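You operate a simulated robot arm through the tools that you are given. There is no shell and no other tool.

You run a simulated two-armed robot. Do the job below in one go: nothing can be reset, and whatever is moved stays where it is left.

Task
Start up: air at 5 bar, zone 2 at about 50, then step once.
Fine: open the air lever; wait till display 2 is within 2 degrees of it; switch to hand for the step; leave the other dials and the direction.

It is judged by the outcome, as a careful person would: the job done as asked, and still so three seconds after it is handed in. It fails if anything else is knocked over, pushed out of place, dropped, spilled or broken.

Robot
Two 7-joint arms with fingered hands on one trunk that stands fixed in place. Base frame: the origin is at the foot of the trunk, x ahead of it, y to its left, z up; the work surface is at about z = 94.4. Lengths are in cm, angles in degrees, forces in N, time in s.
The left shoulder is at [5, 21.4, 86.9], the right one opposite. With the tool pointing down near the work surface each hand reaches from about 24 to 84 cm from the base axis, measured 20 degrees to its own side. Payload 3 kg a hand.
The tool frame of a hand sits at the grasp point between the pads (the TCP): z along the fingers, y along the line on which they close. The tips reach 2.6 cm beyond it. The gripper opens to 13.2 cm. The gripper's body begins 7.3 cm behind the TCP. The gripper is a hand of 3 fingers: y runs from the thumb to the fingers, the wrist lies at [0, 0, -22.9] in the tool frame, and closing takes about 1.5 s.
Orientation is that of the tool frame in the base frame, as a unit quaternion [w, x, y, z]. With the fingers straight down and closing along the base's y, the tool's x points along the base's -x, its y along +y and its z along -z.

Tools
- The arms move only by the tool play_rows. It takes "left_deltas", "right_deltas" or both (then of equal length, played together; a hand with none holds still); each is a list of rows, each a list of 7 numbers: the shift along the tool's x, y, z in mm, then the turn, a rotation vector about the tool's x, y, z in degrees, then the finger opening in mm, from 0 to 132. In form: [[x, y, z, rx, ry, rz, fingers], ...]. A call has 1 to 20 rows; each row is the pose to reach, as a shift and turn from the pose commanded when the call began, along the tool's axes at that moment. Each row takes 0.2 s and may step no farther than 5 cm and 8.6 degrees from the row before; otherwise, or with a gripper value out of range, the whole call is refused. Where a pose cannot be reached the arm comes as near as it can. A force on the tool above 40 N (or 10 N above the force at the start of the call, whichever is more), or a blocked arm, ends the call early, and 0.2 s more pass. Each finger travels about 7.2 cm/s and halts on what it meets, pressing with about 30 N; the grip force reading is that of the motor and also rises with nothing between the fingers. The clock runs only during rows and for 0.2 s after the last one: add rows that repeat a pose to give the fingers time. The reply holds the time, the measured pose of the TCP, the force on the tool along the base axes, the opening and the grip force, in the units named above and with some noise, with the torque about the TCP (base axes, N m) and any sound that the robot's microphone picked up.
- Cameras (640 x 400 px; columns grow to the right, rows downward): "scene" is now at [2.23, -4.95, 151.22]; the picture's right is [-0.57, -0.82, 0.00], its down [-0.45, 0.32, -0.83] and it looks along [0.68, -0.48, -0.55] (base axes); focal length 345 px, centre (320, 200). "left" rides on the left gripper at [-6.2, 0.3, -9.2] in its tool frame; the picture's right is [-0.05, -1.00, 0.00], its down [0.83, -0.04, -0.56] and it looks along [0.55, -0.03, 0.83] (tool axes); focal length 230 px, centre (320, 200). "right" rides on the right gripper at [6.1, 0.3, -9.2] in its tool frame; the picture's right is [-0.05, 1.00, 0.00], its down [-0.83, -0.04, -0.56] and it looks along [-0.55, -0.03, 0.83] (tool axes); focal length 230 px, centre (320, 200). There is no depth. A picture from a camera that has moved, and an enlarged one, comes with that camera's place and axes in the base frame and with its lens.
- snapshot(camera): a new picture of that camera. It takes no simulated time.
- set_grasp(shape, hand): the hand has 3 fingers and takes this shape, open, in about a second: jaw (thumb against the fingers, like two jaws); tri (thumb and two fingers); tip (a fingertip pinch); poke (one finger out to press); point (the index stretched); flat (the hand flat); cup (the hand cupped); fist (a fist). The gripper value then closes the fingers along that shape, each until it touches; the sizes above hold for jaw. It gives what a move gives, with no picture.
- pan_tilt(pan, tilt): turns the head with the scene camera to pan (to the left, within 86 degrees either way) and tilt (down, from -29 to 69), counted from straight ahead of the robot. It gives what a move gives.
- inspect(camera, box): a new picture of the part [left, top, right, bottom] of that camera's present view, enlarged. It takes no simulated time.
- job_done(): hands the job in; it is judged then, once.

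Places have to be worked out from the pictures, the camera data and where the tool is seen. Open the grippers and draw the arms clear of the work before you hand the job in, unless the task says otherwise.

The tools are called as a command line: name --argument value ..., lists and objects as JSON in quotes. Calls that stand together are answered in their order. play_rows: Moves the arms, as the interface text tells. Its arguments: {"type":"object","properties":{"left_deltas":{"type":"array"},"right_deltas":{"type":"array"}},"required":[]} The other tools are called the same way: set_grasp (shape, hand) gives the hand a shape; pan_tilt (pan, tilt) turns the head that bears the scene camera; snapshot (camera) takes a picture; inspect (camera, box) takes an enlarged picture of a part of a camera's view; job_done () hands the job in.

At the start:

```text
clock: 0.0
left_tcp_pos: [42.62, -9.17, 119.33]
left_tool_rot: [0.001, 0.265, 0.964, 0.0]
left_wrist_force: [0.0, 0.2, 0.2]
left_ft_torque: [-0.03, 0.01, 0.02]
left_gripper_width: 13.19
left_grip_force: 0.0
left_shape: jaw
right_tcp_pos: [35.33, -40.02, 124.66]
right_tool_rot: [0.001, 0.265, 0.964, 0.0]
right_wrist_force: [0.0, 0.0, 0.2]
right_ft_torque: [0.0, 0.03, 0.03]
right_gripper_width: 13.19
right_grip_force: 0.1
right_shape: jaw
head pan, tilt: [-35.0, 33.5]
```

scene: 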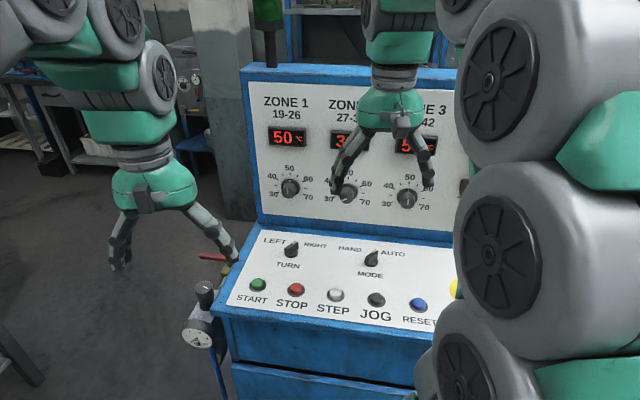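
right: 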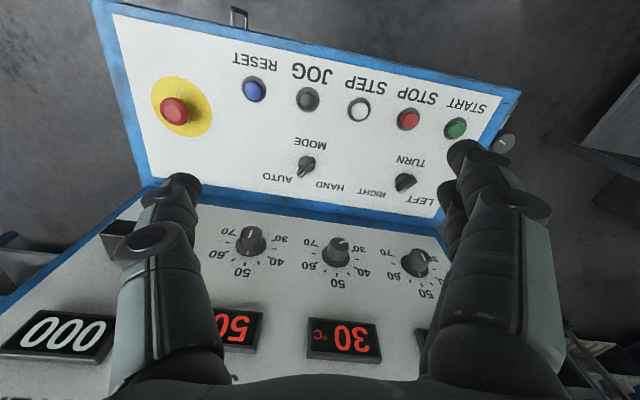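
left: 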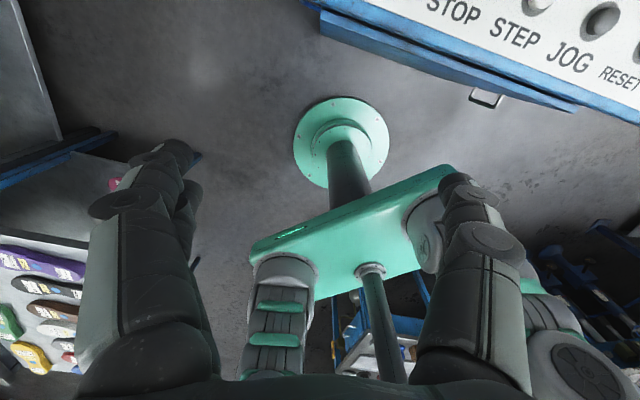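

I'll start with close looks at the panel: the displays and dials, the lower switches and buttons, and the air regulator at its left.

inspect --camera "scene" --box '[240, 80, 480, 230]'

inspect --camera "scene" --box '[160, 220, 320, 320]'

inspect --camera "scene" --box '[220, 220, 460, 370]'

inspect --camera "right" --box '[0, 0, 640, 400]'

```text
2.67 times, centred on (360, 155) of scene
camera zoom: at [2.23, -4.95, 151.22], right [-0.57, -0.82, 0.0], down [-0.45, 0.32, -0.83], along [0.68, -0.48, -0.55], focal length 920 px, centre (213, 320)
```

zoom: 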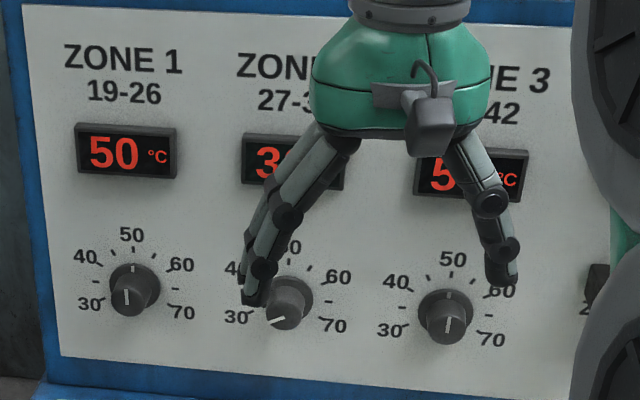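

```text
4.00 times, centred on (240, 270) of scene
camera zoom: at [2.23, -4.95, 151.22], right [-0.57, -0.82, 0.0], down [-0.45, 0.32, -0.83], along [0.68, -0.48, -0.55], focal length 1379 px, centre (640, -80)
```

zoom: 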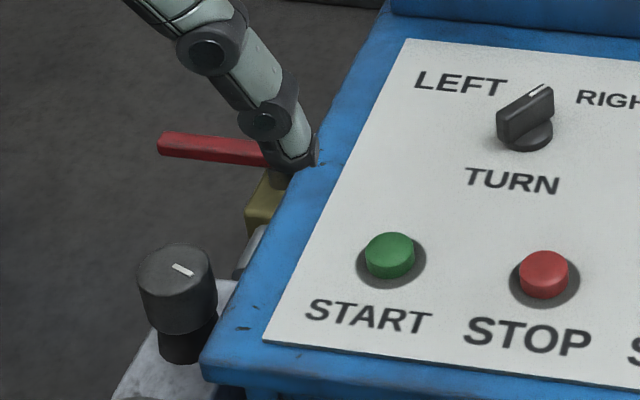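

```text
2.67 times, centred on (340, 295) of scene
camera zoom: at [2.23, -4.95, 151.22], right [-0.57, -0.82, 0.0], down [-0.45, 0.32, -0.83], along [0.68, -0.48, -0.55], focal length 920 px, centre (267, -53)
```

zoom: 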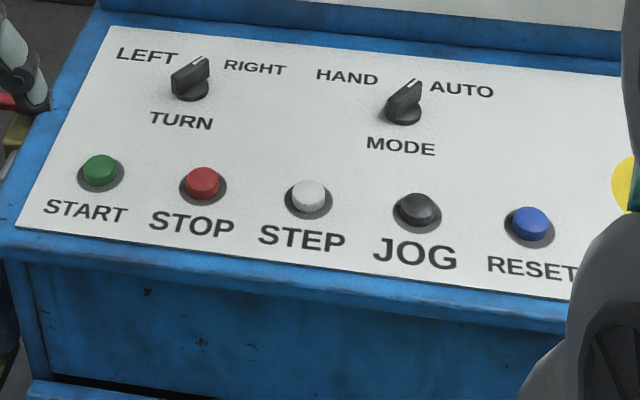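

```text
1.00 times, centred on (320, 200) of right (not enlarged: the box is as wide or as high as the picture)
camera zoom: at [30.08, -36.54, 133.92], right [0.56, 0.83, 0.0], down [0.69, -0.46, 0.56], along [0.46, -0.31, -0.83], focal length 230 px, centre (320, 200)
```

zoom: 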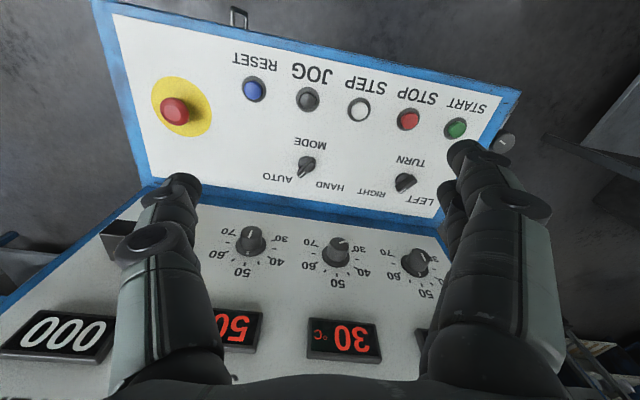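

inspect --camera "scene" --box '[260, 150, 340, 200]'

inspect --camera "scene" --box '[320, 150, 440, 225]'

inspect --camera "scene" --box '[160, 270, 280, 345]'

inspect --camera "right" --box '[190, 190, 450, 370]'

```text
8.00 times, centred on (300, 175) of scene
camera zoom: at [2.23, -4.95, 151.22], right [-0.57, -0.82, 0.0], down [-0.45, 0.32, -0.83], along [0.68, -0.48, -0.55], focal length 2759 px, centre (480, 400)
```

zoom: 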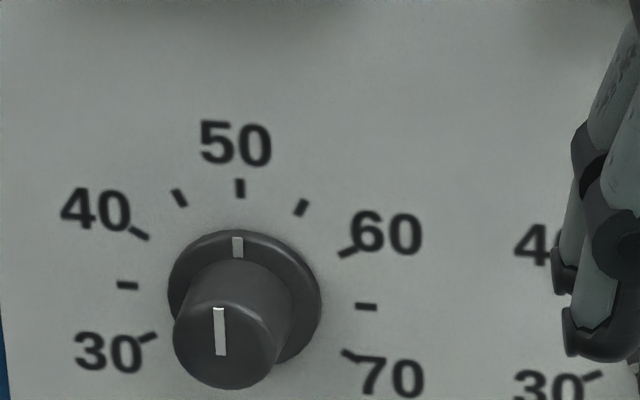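

```text
5.33 times, centred on (380, 188) of scene
camera zoom: at [2.23, -4.95, 151.22], right [-0.57, -0.82, 0.0], down [-0.45, 0.32, -0.83], along [0.68, -0.48, -0.55], focal length 1839 px, centre (0, 267)
```

zoom: 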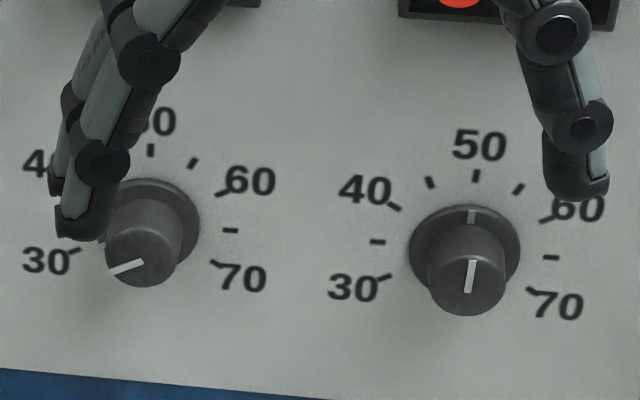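

```text
5.33 times, centred on (220, 308) of scene
camera zoom: at [2.23, -4.95, 151.22], right [-0.57, -0.82, 0.0], down [-0.45, 0.32, -0.83], along [0.68, -0.48, -0.55], focal length 1839 px, centre (853, -373)
```

zoom: 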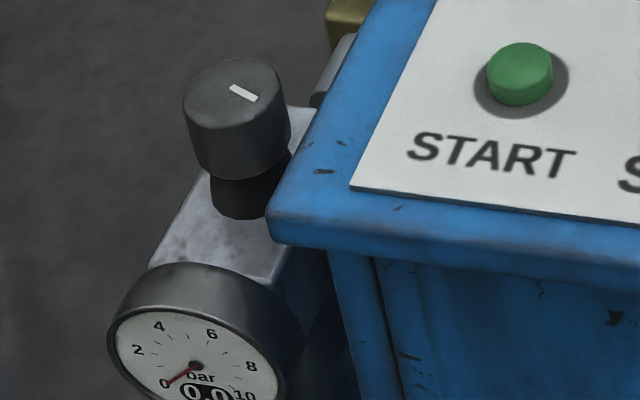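

```text
2.22 times, centred on (320, 280) of right
camera zoom: at [30.08, -36.54, 133.92], right [0.56, 0.83, 0.0], down [0.69, -0.46, 0.56], along [0.46, -0.31, -0.83], focal length 511 px, centre (320, 22)
```

zoom: 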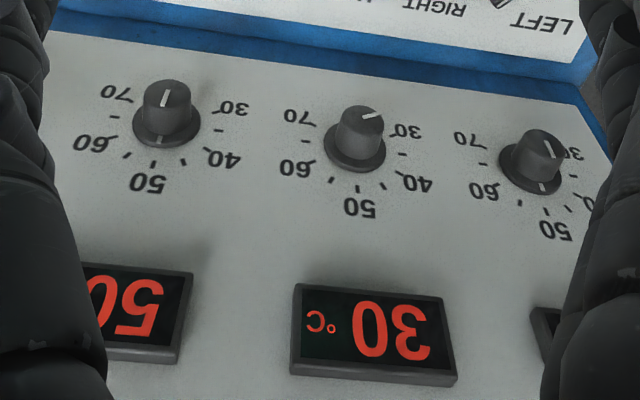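

Dials 1 and 3 stand at 50, dial 2 at 30, and the gauge reads 0.0. I turn the head a little to the left and down to see the air valve and the regulator.

pan_tilt --pan -22 --tilt 45

snapshot --camera "scene"

```text
clock: 0.8
left_tcp_pos: [42.58, -9.21, 119.39]
left_tool_rot: [0.001, 0.264, 0.964, 0.0]
left_wrist_force: [0.0, -1.0, -0.2]
left_ft_torque: [-0.01, 0.0, 0.01]
left_gripper_width: 13.2
left_grip_force: 0.1
left_shape: jaw
right_tcp_pos: [35.25, -39.98, 124.66]
right_tool_rot: [0.0, 0.264, 0.964, 0.0]
right_wrist_force: [-0.8, 1.0, 0.1]
right_ft_torque: [0.01, 0.03, 0.0]
right_gripper_width: 13.21
right_grip_force: 0.0
right_shape: jaw
head pan, tilt: [-22.0, 45.0]
```

```text
taken
```

scene: 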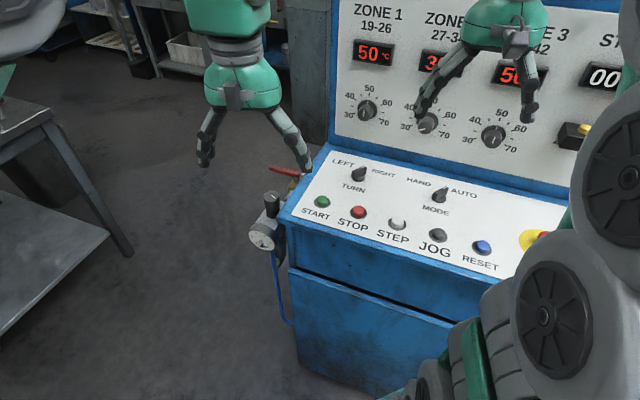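

inspect --camera "scene" --box '[230, 150, 326, 210]'

inspect --camera "scene" --box '[240, 180, 304, 260]'

inspect --camera "scene" --box '[320, 150, 480, 250]'

inspect --camera "scene" --box '[540, 20, 640, 160]'

```text
6.67 times, centred on (278, 180) of scene
camera zoom: at [2.49, -2.91, 149.51], right [-0.38, -0.93, 0.0], down [-0.66, 0.27, -0.71], along [0.66, -0.27, -0.71], focal length 2299 px, centre (600, 333)
```

zoom: 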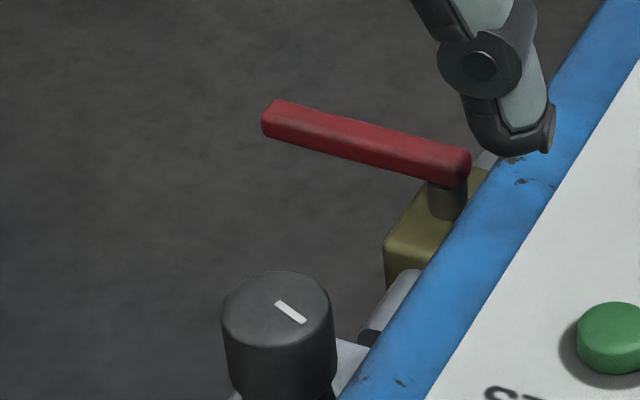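

```text
5.00 times, centred on (272, 220) of scene
camera zoom: at [2.49, -2.91, 149.51], right [-0.38, -0.93, 0.0], down [-0.66, 0.27, -0.71], along [0.66, -0.27, -0.71], focal length 1724 px, centre (560, 100)
```

zoom: 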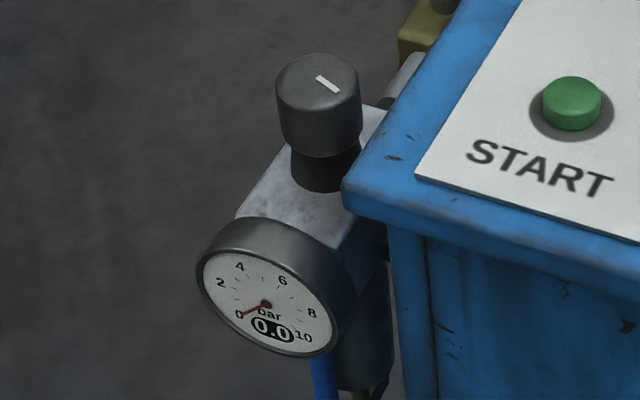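

```text
4.00 times, centred on (400, 200) of scene
camera zoom: at [2.49, -2.91, 149.51], right [-0.38, -0.93, 0.0], down [-0.66, 0.27, -0.71], along [0.66, -0.27, -0.71], focal length 1379 px, centre (0, 200)
```

zoom: 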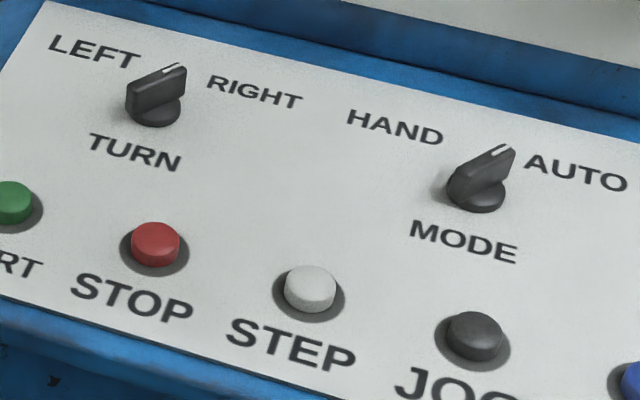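

```text
2.86 times, centred on (590, 90) of scene
camera zoom: at [2.49, -2.91, 149.51], right [-0.38, -0.93, 0.0], down [-0.66, 0.27, -0.71], along [0.66, -0.27, -0.71], focal length 985 px, centre (-451, 514)
```

zoom: 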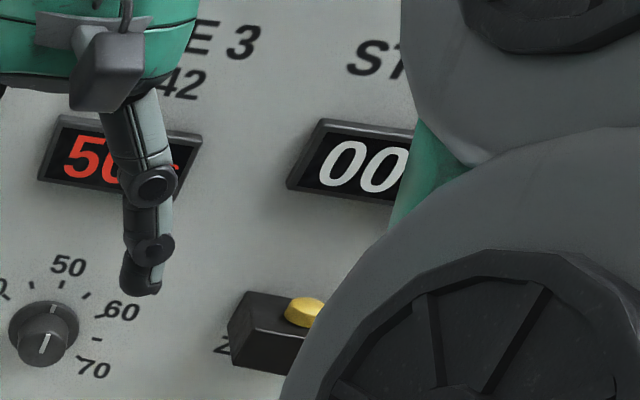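

The lever sticks out to the left across the pipe (closed), MODE is on AUTO, and the console faces the robot at about 45° to the right. The left wrist camera looks the wrong way, so I turn the left hand about its own axis to get a second view of the lever and the regulator.

play_rows --left_deltas '[[0, 0, 0, 0, 0, 8, 132], [0, 0, 0, 0, 0, 16, 132], [0, 0, 0, 0, 0, 24, 132], [0, 0, 0, 0, 0, 32, 132], [0, 0, 0, 0, 0, 40, 132], [0, 0, 0, 0, 0, 48, 132], [0, 0, 0, 0, 0, 56, 132], [0, 0, 0, 0, 0, 64, 132], [0, 0, 0, 0, 0, 72, 132], [0, 0, 0, 0, 0, 80, 132]]'

snapshot --camera "left"

```text
clock: 3.0
left_tcp_pos: [42.7, -8.99, 119.4]
left_tool_rot: [0.0, 0.823, 0.568, 0.0]
left_wrist_force: [-1.3, 0.2, 1.2]
left_ft_torque: [-0.01, 0.02, -0.01]
left_gripper_width: 13.18
left_grip_force: 0.0
left_shape: jaw
right_tcp_pos: [35.25, -40.2, 124.59]
right_tool_rot: [-0.001, 0.265, 0.964, 0.0]
right_wrist_force: [0.5, 0.0, 0.8]
right_ft_torque: [-0.03, 0.0, -0.03]
right_gripper_width: 13.2
right_grip_force: 0.1
right_shape: jaw
head pan, tilt: [-22.0, 45.0]
```

```text
taken
camera left: at [40.76, -14.95, 128.65], right [-0.95, 0.31, 0.0], down [0.25, 0.79, 0.56], along [0.17, 0.53, -0.83], focal length 230 px, centre (320, 200)
```

left: 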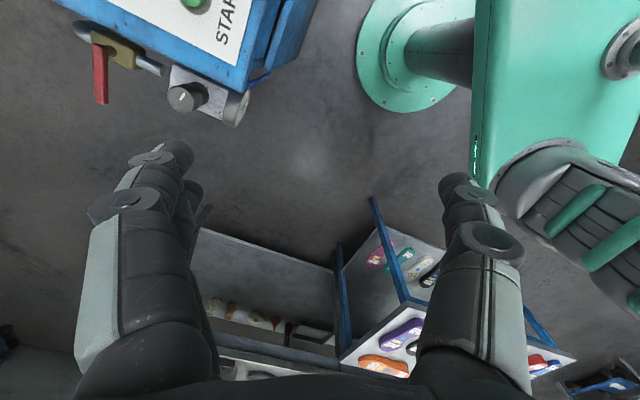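

The hand turned freely and the left camera now sees the lever, valve and regulator from above; I enlarge that part.

inspect --camera "left" --box '[60, 0, 300, 150]'

```text
2.67 times, centred on (180, 75) of left
camera zoom: at [40.76, -14.95, 128.65], right [-0.95, 0.31, 0.0], down [0.25, 0.79, 0.56], along [0.17, 0.53, -0.83], focal length 614 px, centre (693, 533)
```

zoom: 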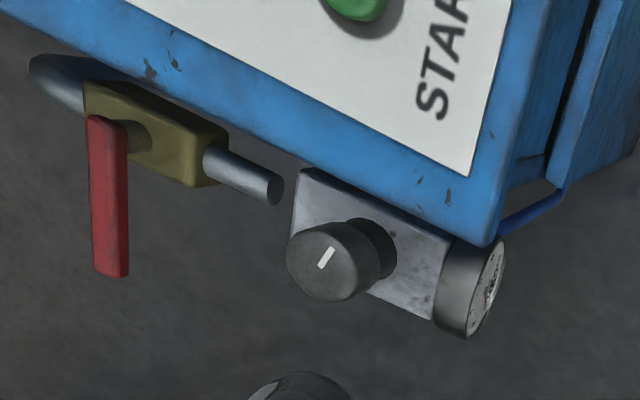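

From two views I place the lever at about z 86 (pivot near [73,-25], tip near [79,-19]) and the regulator knob top near [61.7,-14.8,92]. I turn the left hand another 80° and bring it closer so its camera looks at the valve from the robot's side.

play_rows --left_deltas '[[7, 10, 4, 0, 0, 8, 132], [14, 20, 8, 0, 0, 16, 132], [21, 30, 12, 0, 0, 24, 132], [28, 40, 16, 0, 0, 32, 132], [35, 50, 20, 0, 0, 40, 132], [42, 60, 24, 0, 0, 48, 132], [49, 70, 28, 0, 0, 56, 132], [56, 80, 32, 0, 0, 64, 132], [63, 90, 36, 0, 0, 72, 132], [70, 100, 40, 0, 0, 80, 132]]'

snapshot --camera "left"

snapshot --camera "scene"

```text
clock: 5.2
left_tcp_pos: [54.58, -6.15, 115.36]
left_tool_rot: [-0.001, 0.996, -0.094, 0.0]
left_wrist_force: [0.4, 0.1, 0.4]
left_ft_torque: [0.0, -0.01, -0.01]
left_gripper_width: 13.19
left_grip_force: 0.1
left_shape: jaw
right_tcp_pos: [35.21, -39.97, 124.55]
right_tool_rot: [-0.001, 0.265, 0.964, 0.0]
right_wrist_force: [0.5, -0.7, -0.1]
right_ft_torque: [0.02, 0.0, 0.01]
right_gripper_width: 13.17
right_grip_force: 0.0
right_shape: jaw
head pan, tilt: [-22.0, 45.0]
```

```text
taken
camera left: at [48.42, -5.34, 124.66], right [0.14, 0.99, 0.0], down [0.82, -0.11, 0.56], along [0.55, -0.07, -0.83], focal length 230 px, centre (320, 200)
```

left: 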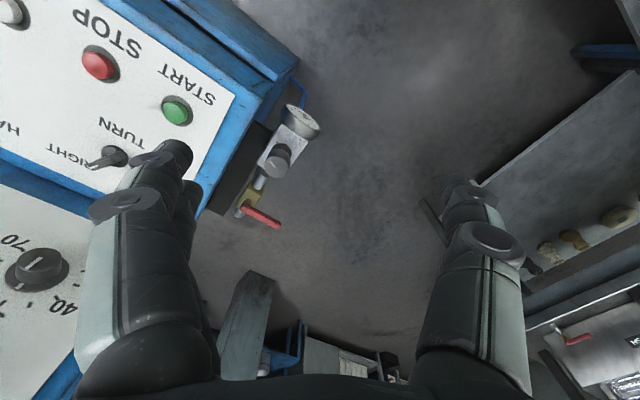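

```text
taken
```

scene: 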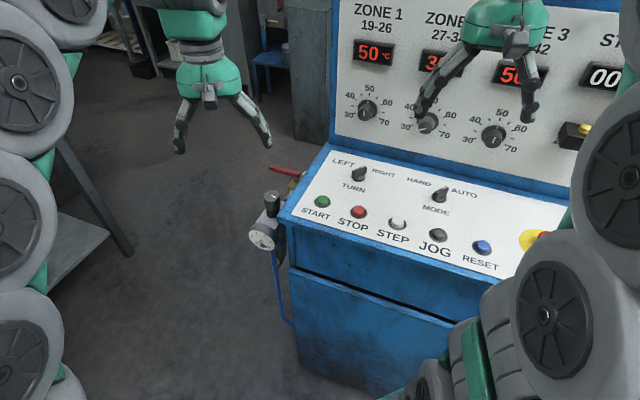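

inspect --camera "left" --box '[200, 90, 344, 240]'

inspect --camera "scene" --box '[250, 150, 330, 200]'

```text
2.67 times, centred on (272, 165) of left
camera zoom: at [48.42, -5.34, 124.66], right [0.14, 0.99, 0.0], down [0.82, -0.11, 0.56], along [0.55, -0.07, -0.83], focal length 614 px, centre (448, 293)
```

zoom: 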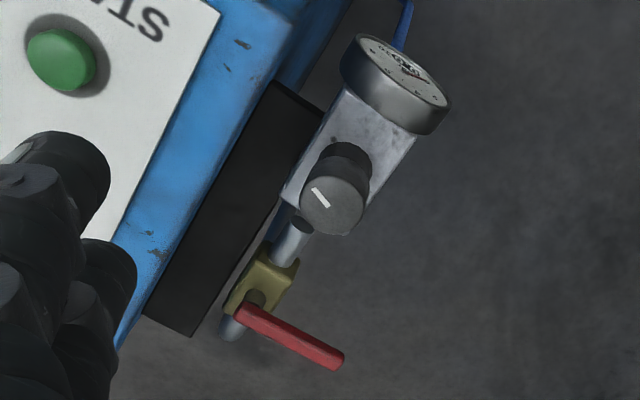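

```text
8.00 times, centred on (290, 175) of scene
camera zoom: at [2.49, -2.91, 149.5], right [-0.37, -0.93, 0.0], down [-0.66, 0.26, -0.71], along [0.66, -0.26, -0.71], focal length 2759 px, centre (560, 400)
```

zoom: 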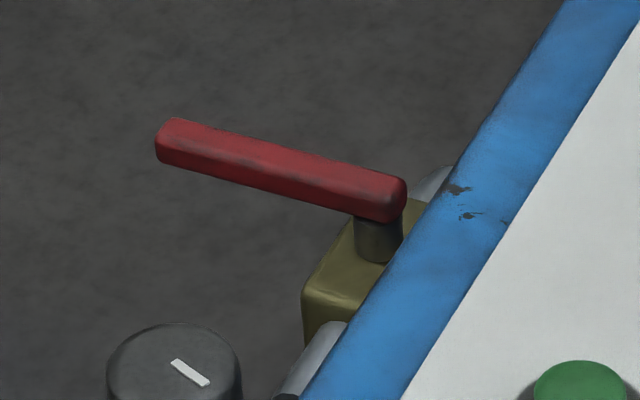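

The lever and valve are clear now: stem near [73,-24.3], lever about 8.6 cm long, at z about 85. I turn the left hand back so that its camera will sit above the fingers, close the fingers, and then tilt the hand to push the lever from the front.

play_rows --left_deltas '[[2, 0, 4, 0, 0, -8.1, 100], [4, 0, 8, 0, 0, -16.2, 80], [6, 0, 12, 0, 0, -24.3, 60], [8, 0, 16, 0, 0, -32.4, 40], [10, 0, 20, 0, 0, -40.5, 20], [12, 0, 24, 0, 0, -48.6, 0], [14, 0, 28, 0, 0, -56.7, 0], [16, 0, 32, 0, 0, -64.8, 0], [18, 0, 36, 0, 0, -72.9, 0], [20, 0, 40, 0, 0, -81, 0], [22, 0, 44, 0, 0, -89.1, 0], [24, 0, 48, 0, 0, -97.2, 0], [26, 0, 52, 0, 0, -105.3, 0], [28, 0, 56, 0, 0, -113.4, 0], [30, 0, 60, 0, 0, -121.5, 0], [32, 0, 64, 0, 0, -129.6, 0], [34, 0, 68, 0, 0, -137.7, 0], [36, 0, 72, 0, 0, -145.8, 0]]'

snapshot --camera "left"

```text
clock: 8.9
left_tcp_pos: [58.12, -6.79, 108.29]
left_tool_rot: [0.0, 0.381, 0.925, 0.0]
left_wrist_force: [1.2, 0.5, -0.7]
left_ft_torque: [-0.05, 0.02, 0.01]
left_gripper_width: 0.0
left_grip_force: 29.8
left_shape: jaw
right_tcp_pos: [35.15, -40.06, 124.61]
right_tool_rot: [0.0, 0.265, 0.964, 0.0]
right_wrist_force: [0.4, -0.4, 0.1]
right_ft_torque: [0.03, 0.02, -0.02]
right_gripper_width: 13.17
right_grip_force: 0.1
right_shape: jaw
head pan, tilt: [-22.0, 45.0]
```

```text
taken
camera left: at [62.66, -10.99, 117.51], right [-0.67, -0.75, 0.0], down [-0.62, 0.55, 0.55], along [-0.41, 0.37, -0.83], focal length 230 px, centre (320, 200)
```

left: 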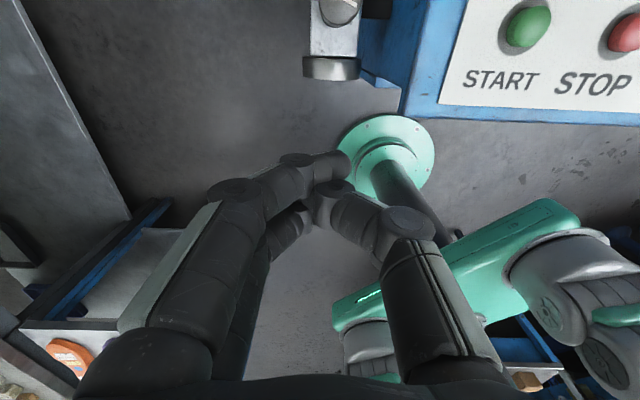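

The fingers are closed and the heading is right. Now I tilt the hand 45° and move it to a point in front of and above the lever, left of the regulator.

play_rows --left_deltas '[[-17.6, 4.6, 5, 0, -5.6, 0, 0], [-35.2, 9.2, 12, 0, -11.2, 0, 0], [-52.8, 13.8, 20, 0, -16.9, 0, 0], [-70.4, 18.4, 30, 0, -22.5, 0, 0], [-88, 23, 42, 0, -28.1, 0, 0], [-105.6, 27.6, 54, 0, -33.8, 0, 0], [-123.2, 32.2, 68, 0, -39.4, 0, 0], [-141, 36.9, 83, 0, -45, 0, 0]]'

snapshot --camera "left"

inspect --camera "scene" --box '[170, 100, 330, 200]'

```text
clock: 10.8
left_tcp_pos: [70.85, -14.26, 100.1]
left_tool_rot: [0.356, 0.352, 0.853, -0.145]
left_wrist_force: [0.8, 1.1, -0.7]
left_ft_torque: [-0.03, -0.01, 0.01]
left_gripper_width: 0.02
left_grip_force: 29.6
left_shape: jaw
right_tcp_pos: [35.16, -40.12, 124.65]
right_tool_rot: [0.0, 0.265, 0.964, 0.0]
right_wrist_force: [0.4, 0.2, 0.1]
right_ft_torque: [0.0, -0.02, -0.03]
right_gripper_width: 13.18
right_grip_force: 0.0
right_shape: jaw
head pan, tilt: [-22.0, 45.0]
```

```text
taken
camera left: at [69.36, -12.56, 110.97], right [-0.68, -0.73, 0.03], down [-0.72, 0.66, -0.2], along [0.12, -0.16, -0.98], focal length 230 px, centre (320, 200)
```

left: 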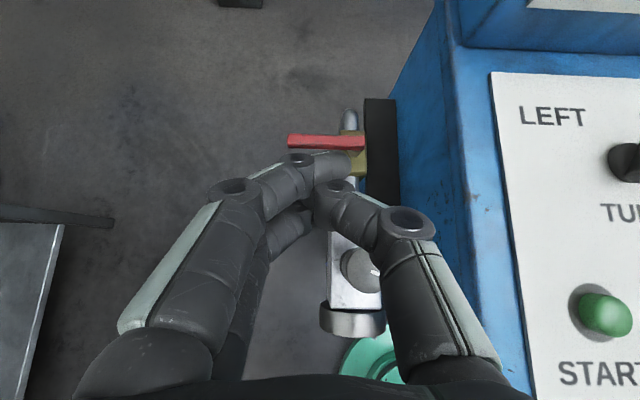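

```text
4.00 times, centred on (250, 150) of scene
camera zoom: at [2.49, -2.9, 149.5], right [-0.37, -0.93, 0.0], down [-0.66, 0.26, -0.71], along [0.66, -0.26, -0.71], focal length 1379 px, centre (600, 400)
```

zoom: 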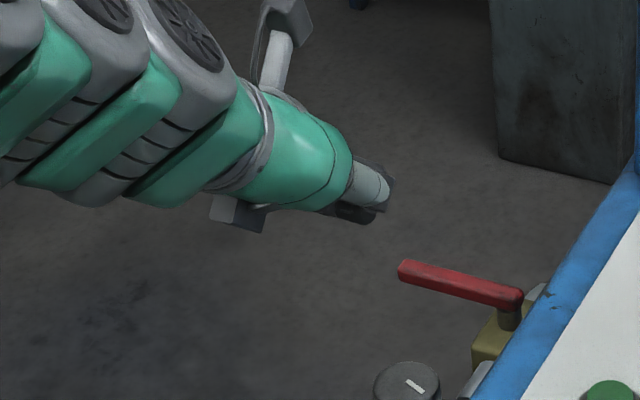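

The lever lies just ahead in the left camera view, its end near [80,-18.8] as estimated. I try the poke shape, which should give one straight finger for pushing.

set_grasp --hand "left" --shape "poke"

snapshot --camera "left"

inspect --camera "scene" --box '[170, 100, 330, 200]'

```text
clock: 11.7
left_tcp_pos: [70.57, -14.25, 99.99]
left_tool_rot: [0.354, 0.353, 0.854, -0.145]
left_wrist_force: [0.4, -0.1, -0.1]
left_ft_torque: [0.02, 0.0, -0.02]
left_gripper_width: 0.0
left_grip_force: 0.1
left_shape: poke
right_tcp_pos: [35.19, -40.03, 124.66]
right_tool_rot: [0.0, 0.265, 0.964, 0.0]
right_wrist_force: [-0.1, 0.3, -0.3]
right_ft_torque: [0.01, -0.03, -0.01]
right_gripper_width: 13.2
right_grip_force: 0.1
right_shape: jaw
head pan, tilt: [-22.0, 45.0]
```

```text
taken
camera left: at [69.35, -12.54, 110.94], right [-0.68, -0.73, 0.04], down [-0.72, 0.66, -0.2], along [0.12, -0.16, -0.98], focal length 230 px, centre (320, 200)
```

left: 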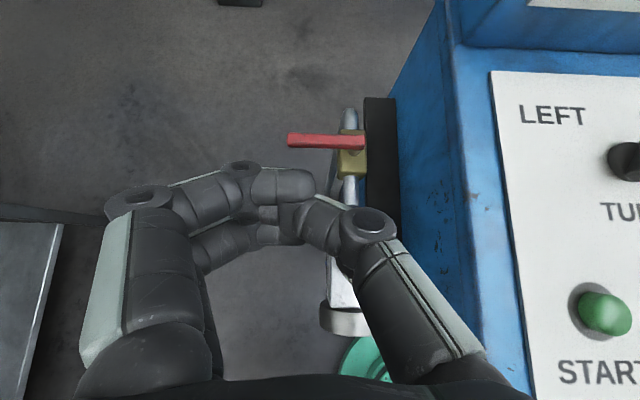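

```text
4.00 times, centred on (250, 150) of scene
camera zoom: at [2.49, -2.91, 149.5], right [-0.37, -0.93, 0.0], down [-0.66, 0.26, -0.71], along [0.66, -0.26, -0.71], focal length 1379 px, centre (600, 400)
```

zoom: 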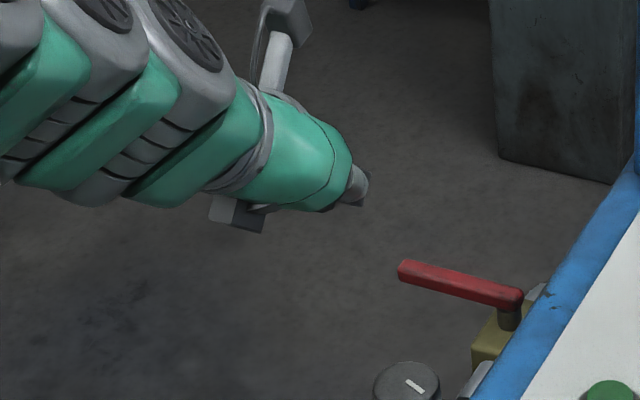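

In this shape the fingers are still drawn in, with the opening command at 0. I hold the pose and open the command to see the shape proper.

play_rows --left_deltas '[[0, 0, 0, 0, 0, 0, 132], [0, 0, 0, 0, 0, 0, 132], [0, 0, 0, 0, 0, 0, 132], [0, 0, 0, 0, 0, 0, 132], [0, 0, 0, 0, 0, 0, 132]]'

snapshot --camera "left"

inspect --camera "scene" --box '[170, 100, 330, 200]'

```text
clock: 12.8
left_tcp_pos: [70.73, -14.16, 100.08]
left_tool_rot: [0.354, 0.353, 0.853, -0.146]
left_wrist_force: [-0.4, 0.1, 0.5]
left_ft_torque: [0.0, 0.02, -0.01]
left_gripper_width: 0.0
left_grip_force: 0.0
left_shape: poke
right_tcp_pos: [35.26, -40.09, 124.56]
right_tool_rot: [0.0, 0.265, 0.964, 0.001]
right_wrist_force: [-0.7, 0.0, -0.2]
right_ft_torque: [0.01, -0.02, 0.01]
right_gripper_width: 13.18
right_grip_force: 0.0
right_shape: jaw
head pan, tilt: [-22.0, 45.0]
```

```text
taken
camera left: at [69.35, -12.55, 110.93], right [-0.68, -0.73, 0.04], down [-0.72, 0.66, -0.2], along [0.12, -0.16, -0.98], focal length 230 px, centre (320, 200)
```

left: 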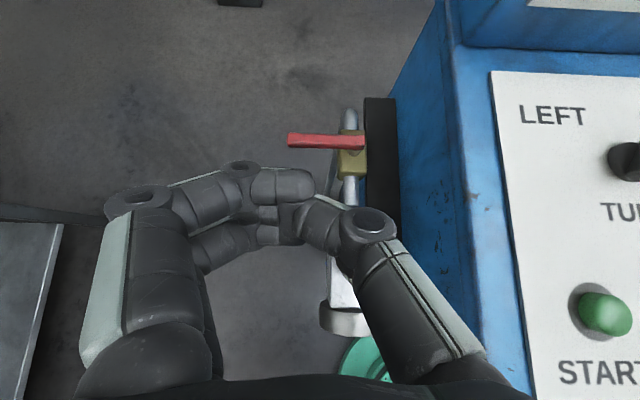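

```text
4.00 times, centred on (250, 150) of scene
camera zoom: at [2.49, -2.91, 149.5], right [-0.37, -0.93, 0.0], down [-0.66, 0.26, -0.71], along [0.66, -0.26, -0.71], focal length 1379 px, centre (600, 400)
```

zoom: 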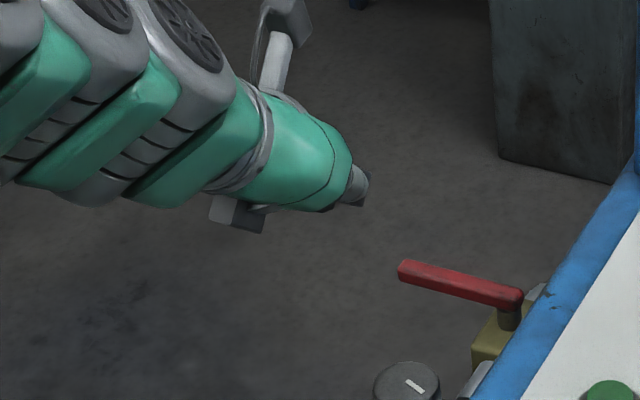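

Poke keeps the fingers folded. I try "point", the stretched index, to see whether it suits the push better.

set_grasp --hand "left" --shape "point"

snapshot --camera "left"

inspect --camera "scene" --box '[170, 100, 330, 200]'

```text
clock: 13.8
left_tcp_pos: [70.71, -14.29, 100.07]
left_tool_rot: [0.354, 0.354, 0.853, -0.146]
left_wrist_force: [0.0, -0.9, -0.3]
left_ft_torque: [-0.02, -0.03, 0.0]
left_gripper_width: 0.02
left_grip_force: 0.1
left_shape: point
right_tcp_pos: [35.23, -40.06, 124.72]
right_tool_rot: [0.0, 0.264, 0.965, 0.0]
right_wrist_force: [-0.2, -0.8, 0.3]
right_ft_torque: [0.04, 0.0, 0.0]
right_gripper_width: 13.19
right_grip_force: 0.1
right_shape: jaw
head pan, tilt: [-22.0, 45.0]
```

```text
taken
camera left: at [69.36, -12.55, 110.93], right [-0.68, -0.73, 0.04], down [-0.72, 0.66, -0.2], along [0.12, -0.16, -0.98], focal length 230 px, centre (320, 200)
```

left: 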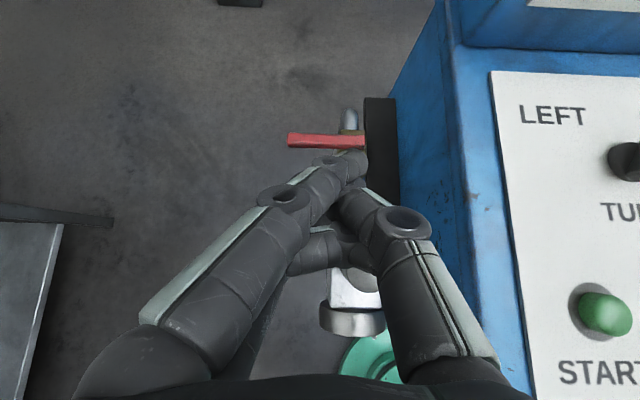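

```text
4.00 times, centred on (250, 150) of scene
camera zoom: at [2.49, -2.91, 149.5], right [-0.37, -0.93, 0.0], down [-0.66, 0.26, -0.71], along [0.66, -0.26, -0.71], focal length 1379 px, centre (600, 400)
```

zoom: 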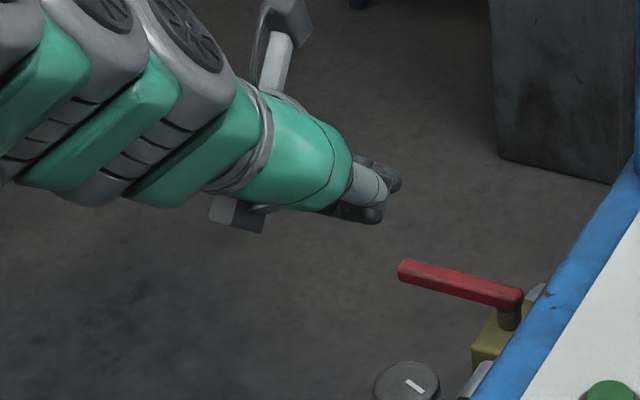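

The index tip in "point" is offset and high, with the curled fingers just as low; the plain closed jaw gives a more central, lower tip. I go back to jaw and close it.

set_grasp --hand "left" --shape "jaw"

play_rows --left_deltas '[[0, 0, 0, 0, 0, 0, 20], [0, 0, 0, 0, 0, 0, 20], [0, 0, 0, 0, 0, 0, 20], [0, 0, 0, 0, 0, 0, 20], [0, 0, 0, 0, 0, 0, 20], [0, 0, 0, 0, 0, 0, 20], [0, 0, 0, 0, 0, 0, 20]]'

snapshot --camera "left"

inspect --camera "scene" --box '[170, 100, 330, 200]'

```text
clock: 14.7
left_tcp_pos: [70.51, -14.32, 99.91]
left_tool_rot: [0.354, 0.353, 0.853, -0.146]
left_wrist_force: [-0.3, -0.5, -0.3]
left_ft_torque: [-0.02, -0.02, 0.02]
left_gripper_width: 9.46
left_grip_force: 0.0
left_shape: jaw
right_tcp_pos: [35.2, -40.09, 124.66]
right_tool_rot: [0.0, 0.264, 0.964, 0.0]
right_wrist_force: [0.0, 0.4, 0.2]
right_ft_torque: [0.01, 0.01, -0.01]
right_gripper_width: 13.18
right_grip_force: 0.0
right_shape: jaw
head pan, tilt: [-22.0, 45.0]
```

```text
clock: 16.2
left_tcp_pos: [70.76, -14.26, 100.02]
left_tool_rot: [0.355, 0.352, 0.854, -0.145]
left_wrist_force: [0.0, -0.6, -0.8]
left_ft_torque: [0.01, 0.01, -0.03]
left_gripper_width: 0.83
left_grip_force: 0.0
left_shape: jaw
right_tcp_pos: [35.26, -40.01, 124.73]
right_tool_rot: [0.001, 0.265, 0.964, 0.0]
right_wrist_force: [0.2, 0.4, 0.4]
right_ft_torque: [-0.03, -0.04, -0.03]
right_gripper_width: 13.22
right_grip_force: 0.1
right_shape: jaw
head pan, tilt: [-22.0, 45.0]
```

```text
taken
camera left: at [69.36, -12.54, 110.93], right [-0.68, -0.73, 0.04], down [-0.72, 0.66, -0.2], along [0.12, -0.16, -0.98], focal length 230 px, centre (320, 200)
```

left: 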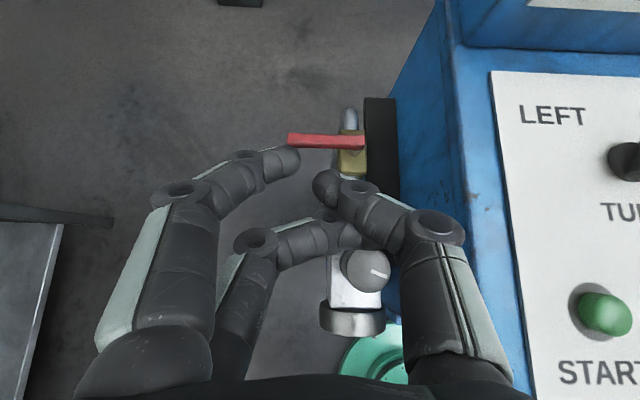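

```text
4.00 times, centred on (250, 150) of scene
camera zoom: at [2.49, -2.91, 149.5], right [-0.37, -0.93, 0.0], down [-0.66, 0.26, -0.71], along [0.66, -0.26, -0.71], focal length 1379 px, centre (600, 400)
```

zoom: 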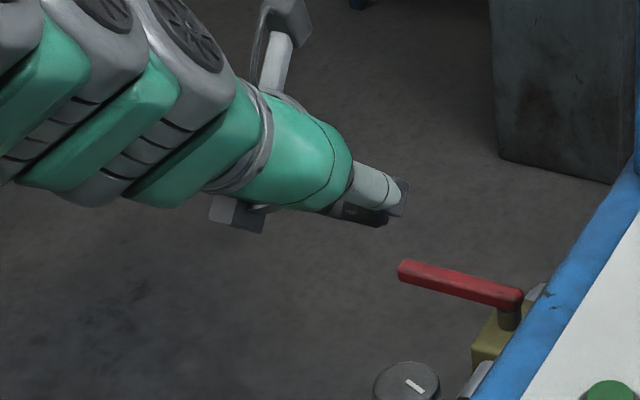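

The thumb side would pass too close to the regulator knob in this orientation. I turn the hand 90° about its axis so it is narrow towards the console (camera on the far side), with the fingers closed.

play_rows --left_deltas '[[0, 0, 0, 0, 0, -8.2, 0], [0, 0, 0, 0, 0, -16.4, 0], [0, 0, 0, 0, 0, -24.6, 0], [0, 0, 0, 0, 0, -32.8, 0], [0, 0, 0, 0, 0, -41, 0], [0, 0, 0, 0, 0, -49.2, 0], [0, 0, 0, 0, 0, -57.4, 0], [0, 0, 0, 0, 0, -65.6, 0], [0, 0, 0, 0, 0, -73.8, 0], [0, 0, 0, 0, 0, -82, 0], [0, 0, 0, 0, 0, -90, 0]]'

snapshot --camera "left"

inspect --camera "scene" --box '[170, 100, 330, 200]'

```text
clock: 18.6
left_tcp_pos: [70.65, -14.21, 99.97]
left_tool_rot: [0.147, -0.355, 0.853, -0.353]
left_wrist_force: [0.4, -0.1, 0.1]
left_ft_torque: [-0.02, -0.01, 0.01]
left_gripper_width: 0.01
left_grip_force: 29.9
left_shape: jaw
right_tcp_pos: [35.2, -40.12, 124.75]
right_tool_rot: [0.0, 0.265, 0.964, -0.001]
right_wrist_force: [-1.1, 0.8, 0.0]
right_ft_torque: [-0.04, 0.0, -0.03]
right_gripper_width: 13.19
right_grip_force: 0.1
right_shape: jaw
head pan, tilt: [-22.0, 45.0]
```

```text
taken
camera left: at [70.16, -5.06, 106.24], right [0.54, -0.46, 0.71], down [-0.84, -0.33, 0.42], along [0.04, -0.82, -0.57], focal length 230 px, centre (320, 200)
```

left: 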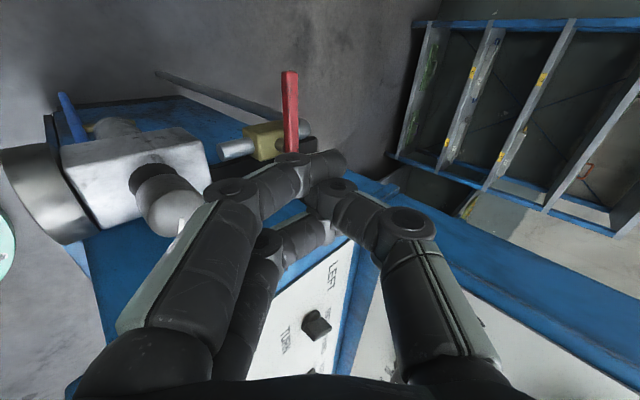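

```text
4.00 times, centred on (250, 150) of scene
camera zoom: at [2.49, -2.91, 149.5], right [-0.37, -0.93, 0.0], down [-0.66, 0.26, -0.71], along [0.66, -0.26, -0.71], focal length 1379 px, centre (600, 400)
```

zoom: 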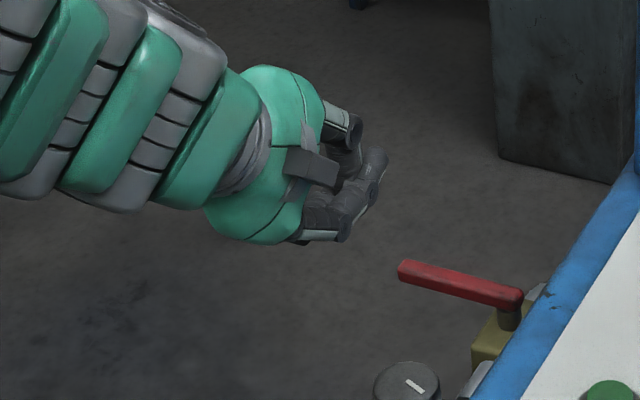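

The hand is now narrow on the console side. I go left of the regulator (b about -42 across) and lower in two steps, checking clearance before the final descent in front of the lever.

play_rows --left_deltas '[[-20.5, 0, 0, 0, 0, 0, 0], [-20.5, 12, 21, 0, 0, 0, 0], [-20.5, 24, 42, 0, 0, 0, 0], [-20.5, 35.4, 63.6, 0, 0, 0, 0]]'

snapshot --camera "left"

inspect --camera "scene" --box '[190, 130, 318, 210]'

```text
clock: 19.6
left_tcp_pos: [73.5, -14.06, 92.82]
left_tool_rot: [0.147, -0.355, 0.853, -0.353]
left_wrist_force: [1.6, 0.2, 0.3]
left_ft_torque: [0.02, 0.0, 0.04]
left_gripper_width: 0.0
left_grip_force: 30.1
left_shape: jaw
right_tcp_pos: [35.23, -40.04, 124.63]
right_tool_rot: [0.0, 0.265, 0.964, 0.0]
right_wrist_force: [0.8, 0.7, 0.6]
right_ft_torque: [0.01, 0.0, 0.02]
right_gripper_width: 13.18
right_grip_force: 0.2
right_shape: jaw
head pan, tilt: [-22.0, 45.0]
```

```text
taken
camera left: at [72.96, -4.93, 99.18], right [0.54, -0.46, 0.71], down [-0.84, -0.33, 0.42], along [0.04, -0.82, -0.57], focal length 230 px, centre (320, 200)
```

left: 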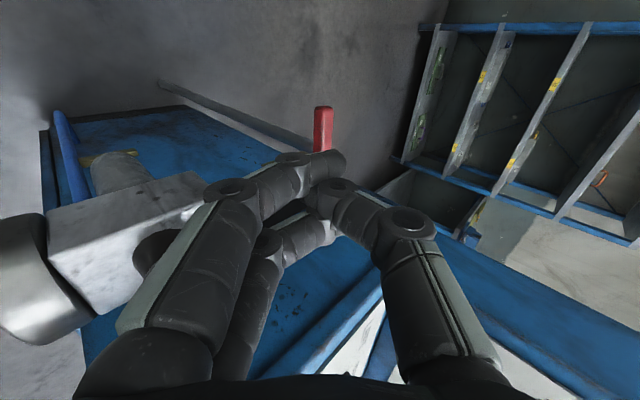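

```text
5.00 times, centred on (254, 170) of scene
camera zoom: at [2.49, -2.91, 149.5], right [-0.37, -0.93, 0.0], down [-0.66, 0.26, -0.71], along [0.66, -0.26, -0.71], focal length 1724 px, centre (650, 350)
```

zoom: 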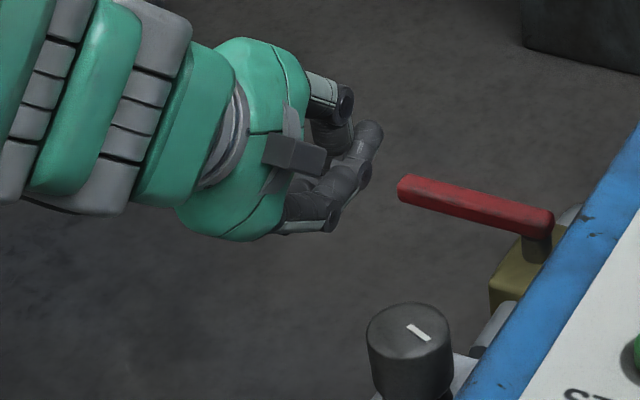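

The closed fist is above and left of the lever tip, and the regulator body top (about z 82) and knob are clear to the right. I shift slightly towards the console and lower the fist in front of the lever to about z 86.

play_rows --left_deltas '[[12, -4.2, 4.2, 0, 0, 0, 0], [12, 7.5, 16, 0, 0, 0, 0], [12, 19.1, 27.5, 0, 0, 0, 0], [12, 31, 39, 0, 0, 0, 0], [12, 42.5, 50.9, 0, 0, 0, 0]]'

snapshot --camera "left"

inspect --camera "scene" --box '[190, 130, 318, 210]'

```text
clock: 20.9
left_tcp_pos: [73.13, -15.24, 86.26]
left_tool_rot: [0.148, -0.355, 0.853, -0.353]
left_wrist_force: [0.1, -0.2, -0.1]
left_ft_torque: [0.05, 0.01, 0.01]
left_gripper_width: 0.01
left_grip_force: 29.6
left_shape: jaw
right_tcp_pos: [35.12, -40.13, 124.61]
right_tool_rot: [0.0, 0.264, 0.964, 0.0]
right_wrist_force: [-0.3, -0.9, -0.2]
right_ft_torque: [0.01, 0.01, 0.01]
right_gripper_width: 13.18
right_grip_force: 0.0
right_shape: jaw
head pan, tilt: [-22.0, 45.0]
```

```text
taken
camera left: at [72.71, -6.21, 92.62], right [0.54, -0.46, 0.71], down [-0.84, -0.33, 0.42], along [0.04, -0.82, -0.57], focal length 230 px, centre (320, 200)
```

left: 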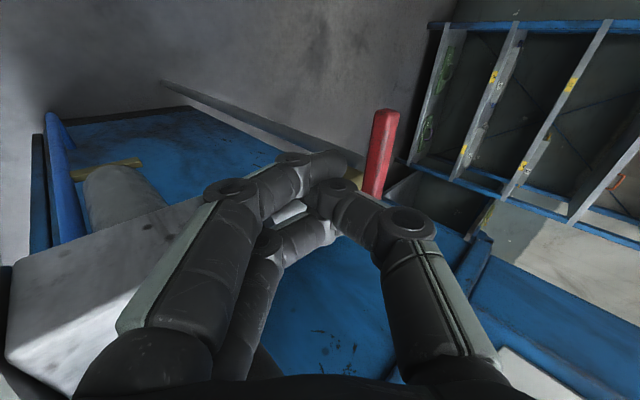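

```text
5.00 times, centred on (254, 170) of scene
camera zoom: at [2.49, -2.91, 149.5], right [-0.37, -0.93, 0.0], down [-0.66, 0.26, -0.71], along [0.66, -0.26, -0.71], focal length 1724 px, centre (650, 350)
```

zoom: 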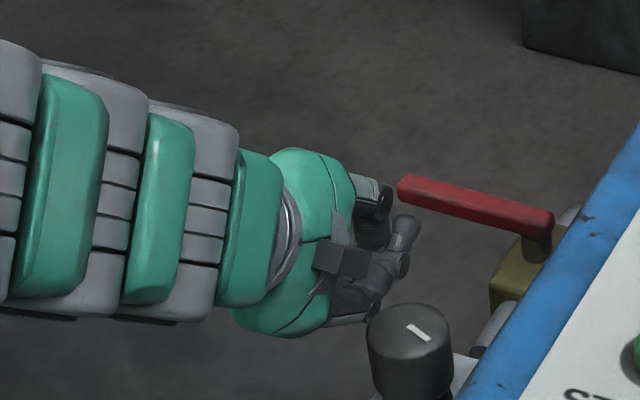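

The fist tip is about 3 cm in front of the lever at the lever's height. I push slowly forward 4.5 cm and watch the force.

play_rows --left_deltas '[[0, -5.3, 5.3, 0, 0, 0, 0], [0, -10.6, 10.6, 0, 0, 0, 0], [0, -14.1, 14.1, 0, 0, 0, 0], [0, -17.7, 17.7, 0, 0, 0, 0], [0, -21.2, 21.2, 0, 0, 0, 0], [0, -24.7, 24.7, 0, 0, 0, 0], [0, -28.3, 28.3, 0, 0, 0, 0], [0, -31.8, 31.8, 0, 0, 0, 0]]'

snapshot --camera "left"

inspect --camera "scene" --box '[190, 130, 318, 210]'

```text
clock: 22.6
left_tcp_pos: [76.42, -18.73, 86.38]
left_tool_rot: [0.148, -0.354, 0.853, -0.354]
left_wrist_force: [0.3, 0.7, -0.1]
left_ft_torque: [0.02, 0.0, 0.01]
left_gripper_width: 0.02
left_grip_force: 30.4
left_shape: jaw
right_tcp_pos: [35.1, -40.04, 124.73]
right_tool_rot: [0.0, 0.265, 0.964, 0.0]
right_wrist_force: [-0.3, -0.4, 0.2]
right_ft_torque: [0.01, 0.0, 0.01]
right_gripper_width: 13.19
right_grip_force: 0.0
right_shape: jaw
head pan, tilt: [-22.0, 45.0]
```

```text
taken
camera left: at [75.84, -9.58, 92.74], right [0.54, -0.46, 0.71], down [-0.84, -0.33, 0.42], along [0.04, -0.82, -0.57], focal length 230 px, centre (320, 200)
```

left: 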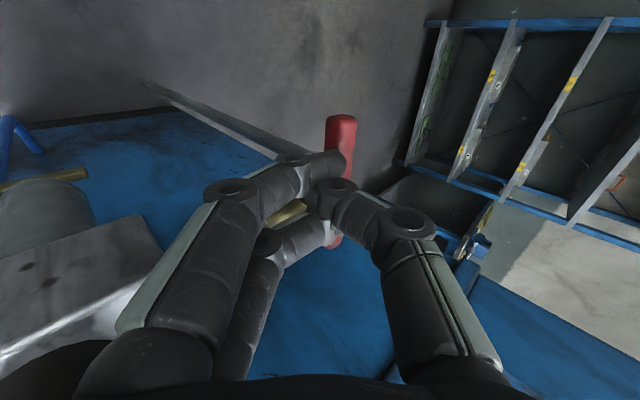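

```text
5.00 times, centred on (254, 170) of scene
camera zoom: at [2.49, -2.91, 149.5], right [-0.37, -0.93, 0.0], down [-0.66, 0.26, -0.71], along [0.66, -0.26, -0.71], focal length 1724 px, centre (650, 350)
```

zoom: 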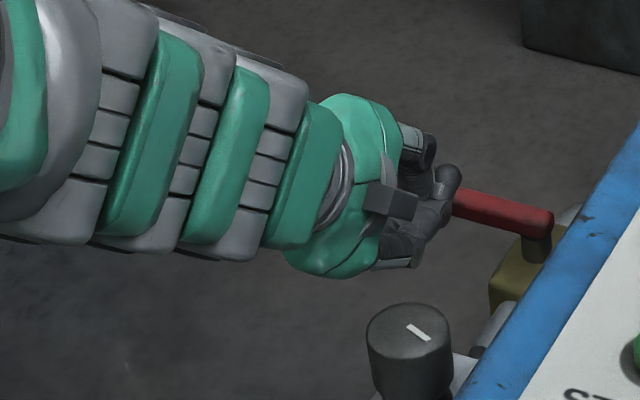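

No contact force yet and the lever has not moved. I continue forward in small steps.

play_rows --left_deltas '[[0, -2.8, 2.8, 0, 0, 0, 0], [0, -5.6, 5.6, 0, 0, 0, 0], [0, -8.4, 8.4, 0, 0, 0, 0], [0, -11.2, 11.2, 0, 0, 0, 0], [0, -14, 14, 0, 0, 0, 0]]'

snapshot --camera "left"

inspect --camera "scene" --box '[190, 130, 318, 210]'

```text
clock: 23.9
left_tcp_pos: [77.73, -19.98, 86.3]
left_tool_rot: [0.147, -0.354, 0.853, -0.353]
left_wrist_force: [-13.4, 8.6, 9.6]
left_ft_torque: [0.12, 0.0, 0.0]
left_gripper_width: 0.01
left_grip_force: 30.0
left_shape: jaw
right_tcp_pos: [35.12, -40.12, 124.71]
right_tool_rot: [0.0, 0.264, 0.964, 0.0]
right_wrist_force: [0.0, -0.3, 0.8]
right_ft_torque: [-0.02, 0.02, 0.01]
right_gripper_width: 13.18
right_grip_force: 0.1
right_shape: jaw
head pan, tilt: [-22.0, 45.0]
```

```text
taken
camera left: at [77.24, -10.82, 92.62], right [0.54, -0.46, 0.71], down [-0.84, -0.33, 0.42], along [0.04, -0.82, -0.57], focal length 230 px, centre (320, 200)
```

left: 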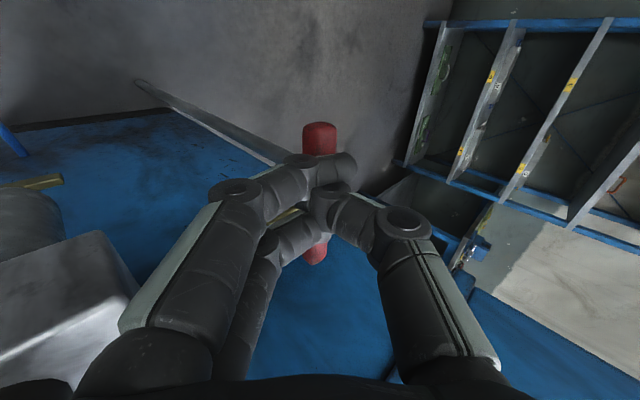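

```text
5.00 times, centred on (254, 170) of scene
camera zoom: at [2.45, -2.89, 149.5], right [-0.37, -0.93, 0.0], down [-0.66, 0.26, -0.71], along [0.66, -0.26, -0.71], focal length 1724 px, centre (650, 350)
```

zoom: 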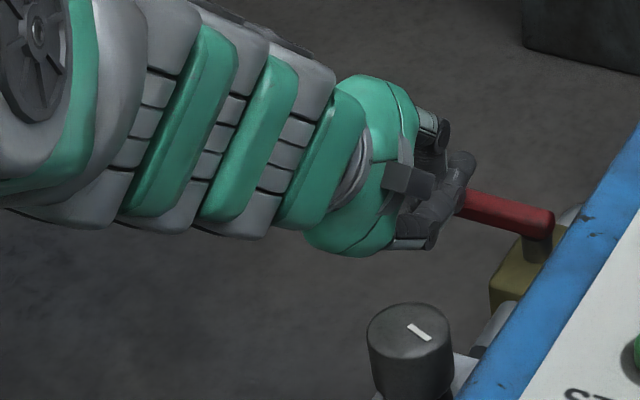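

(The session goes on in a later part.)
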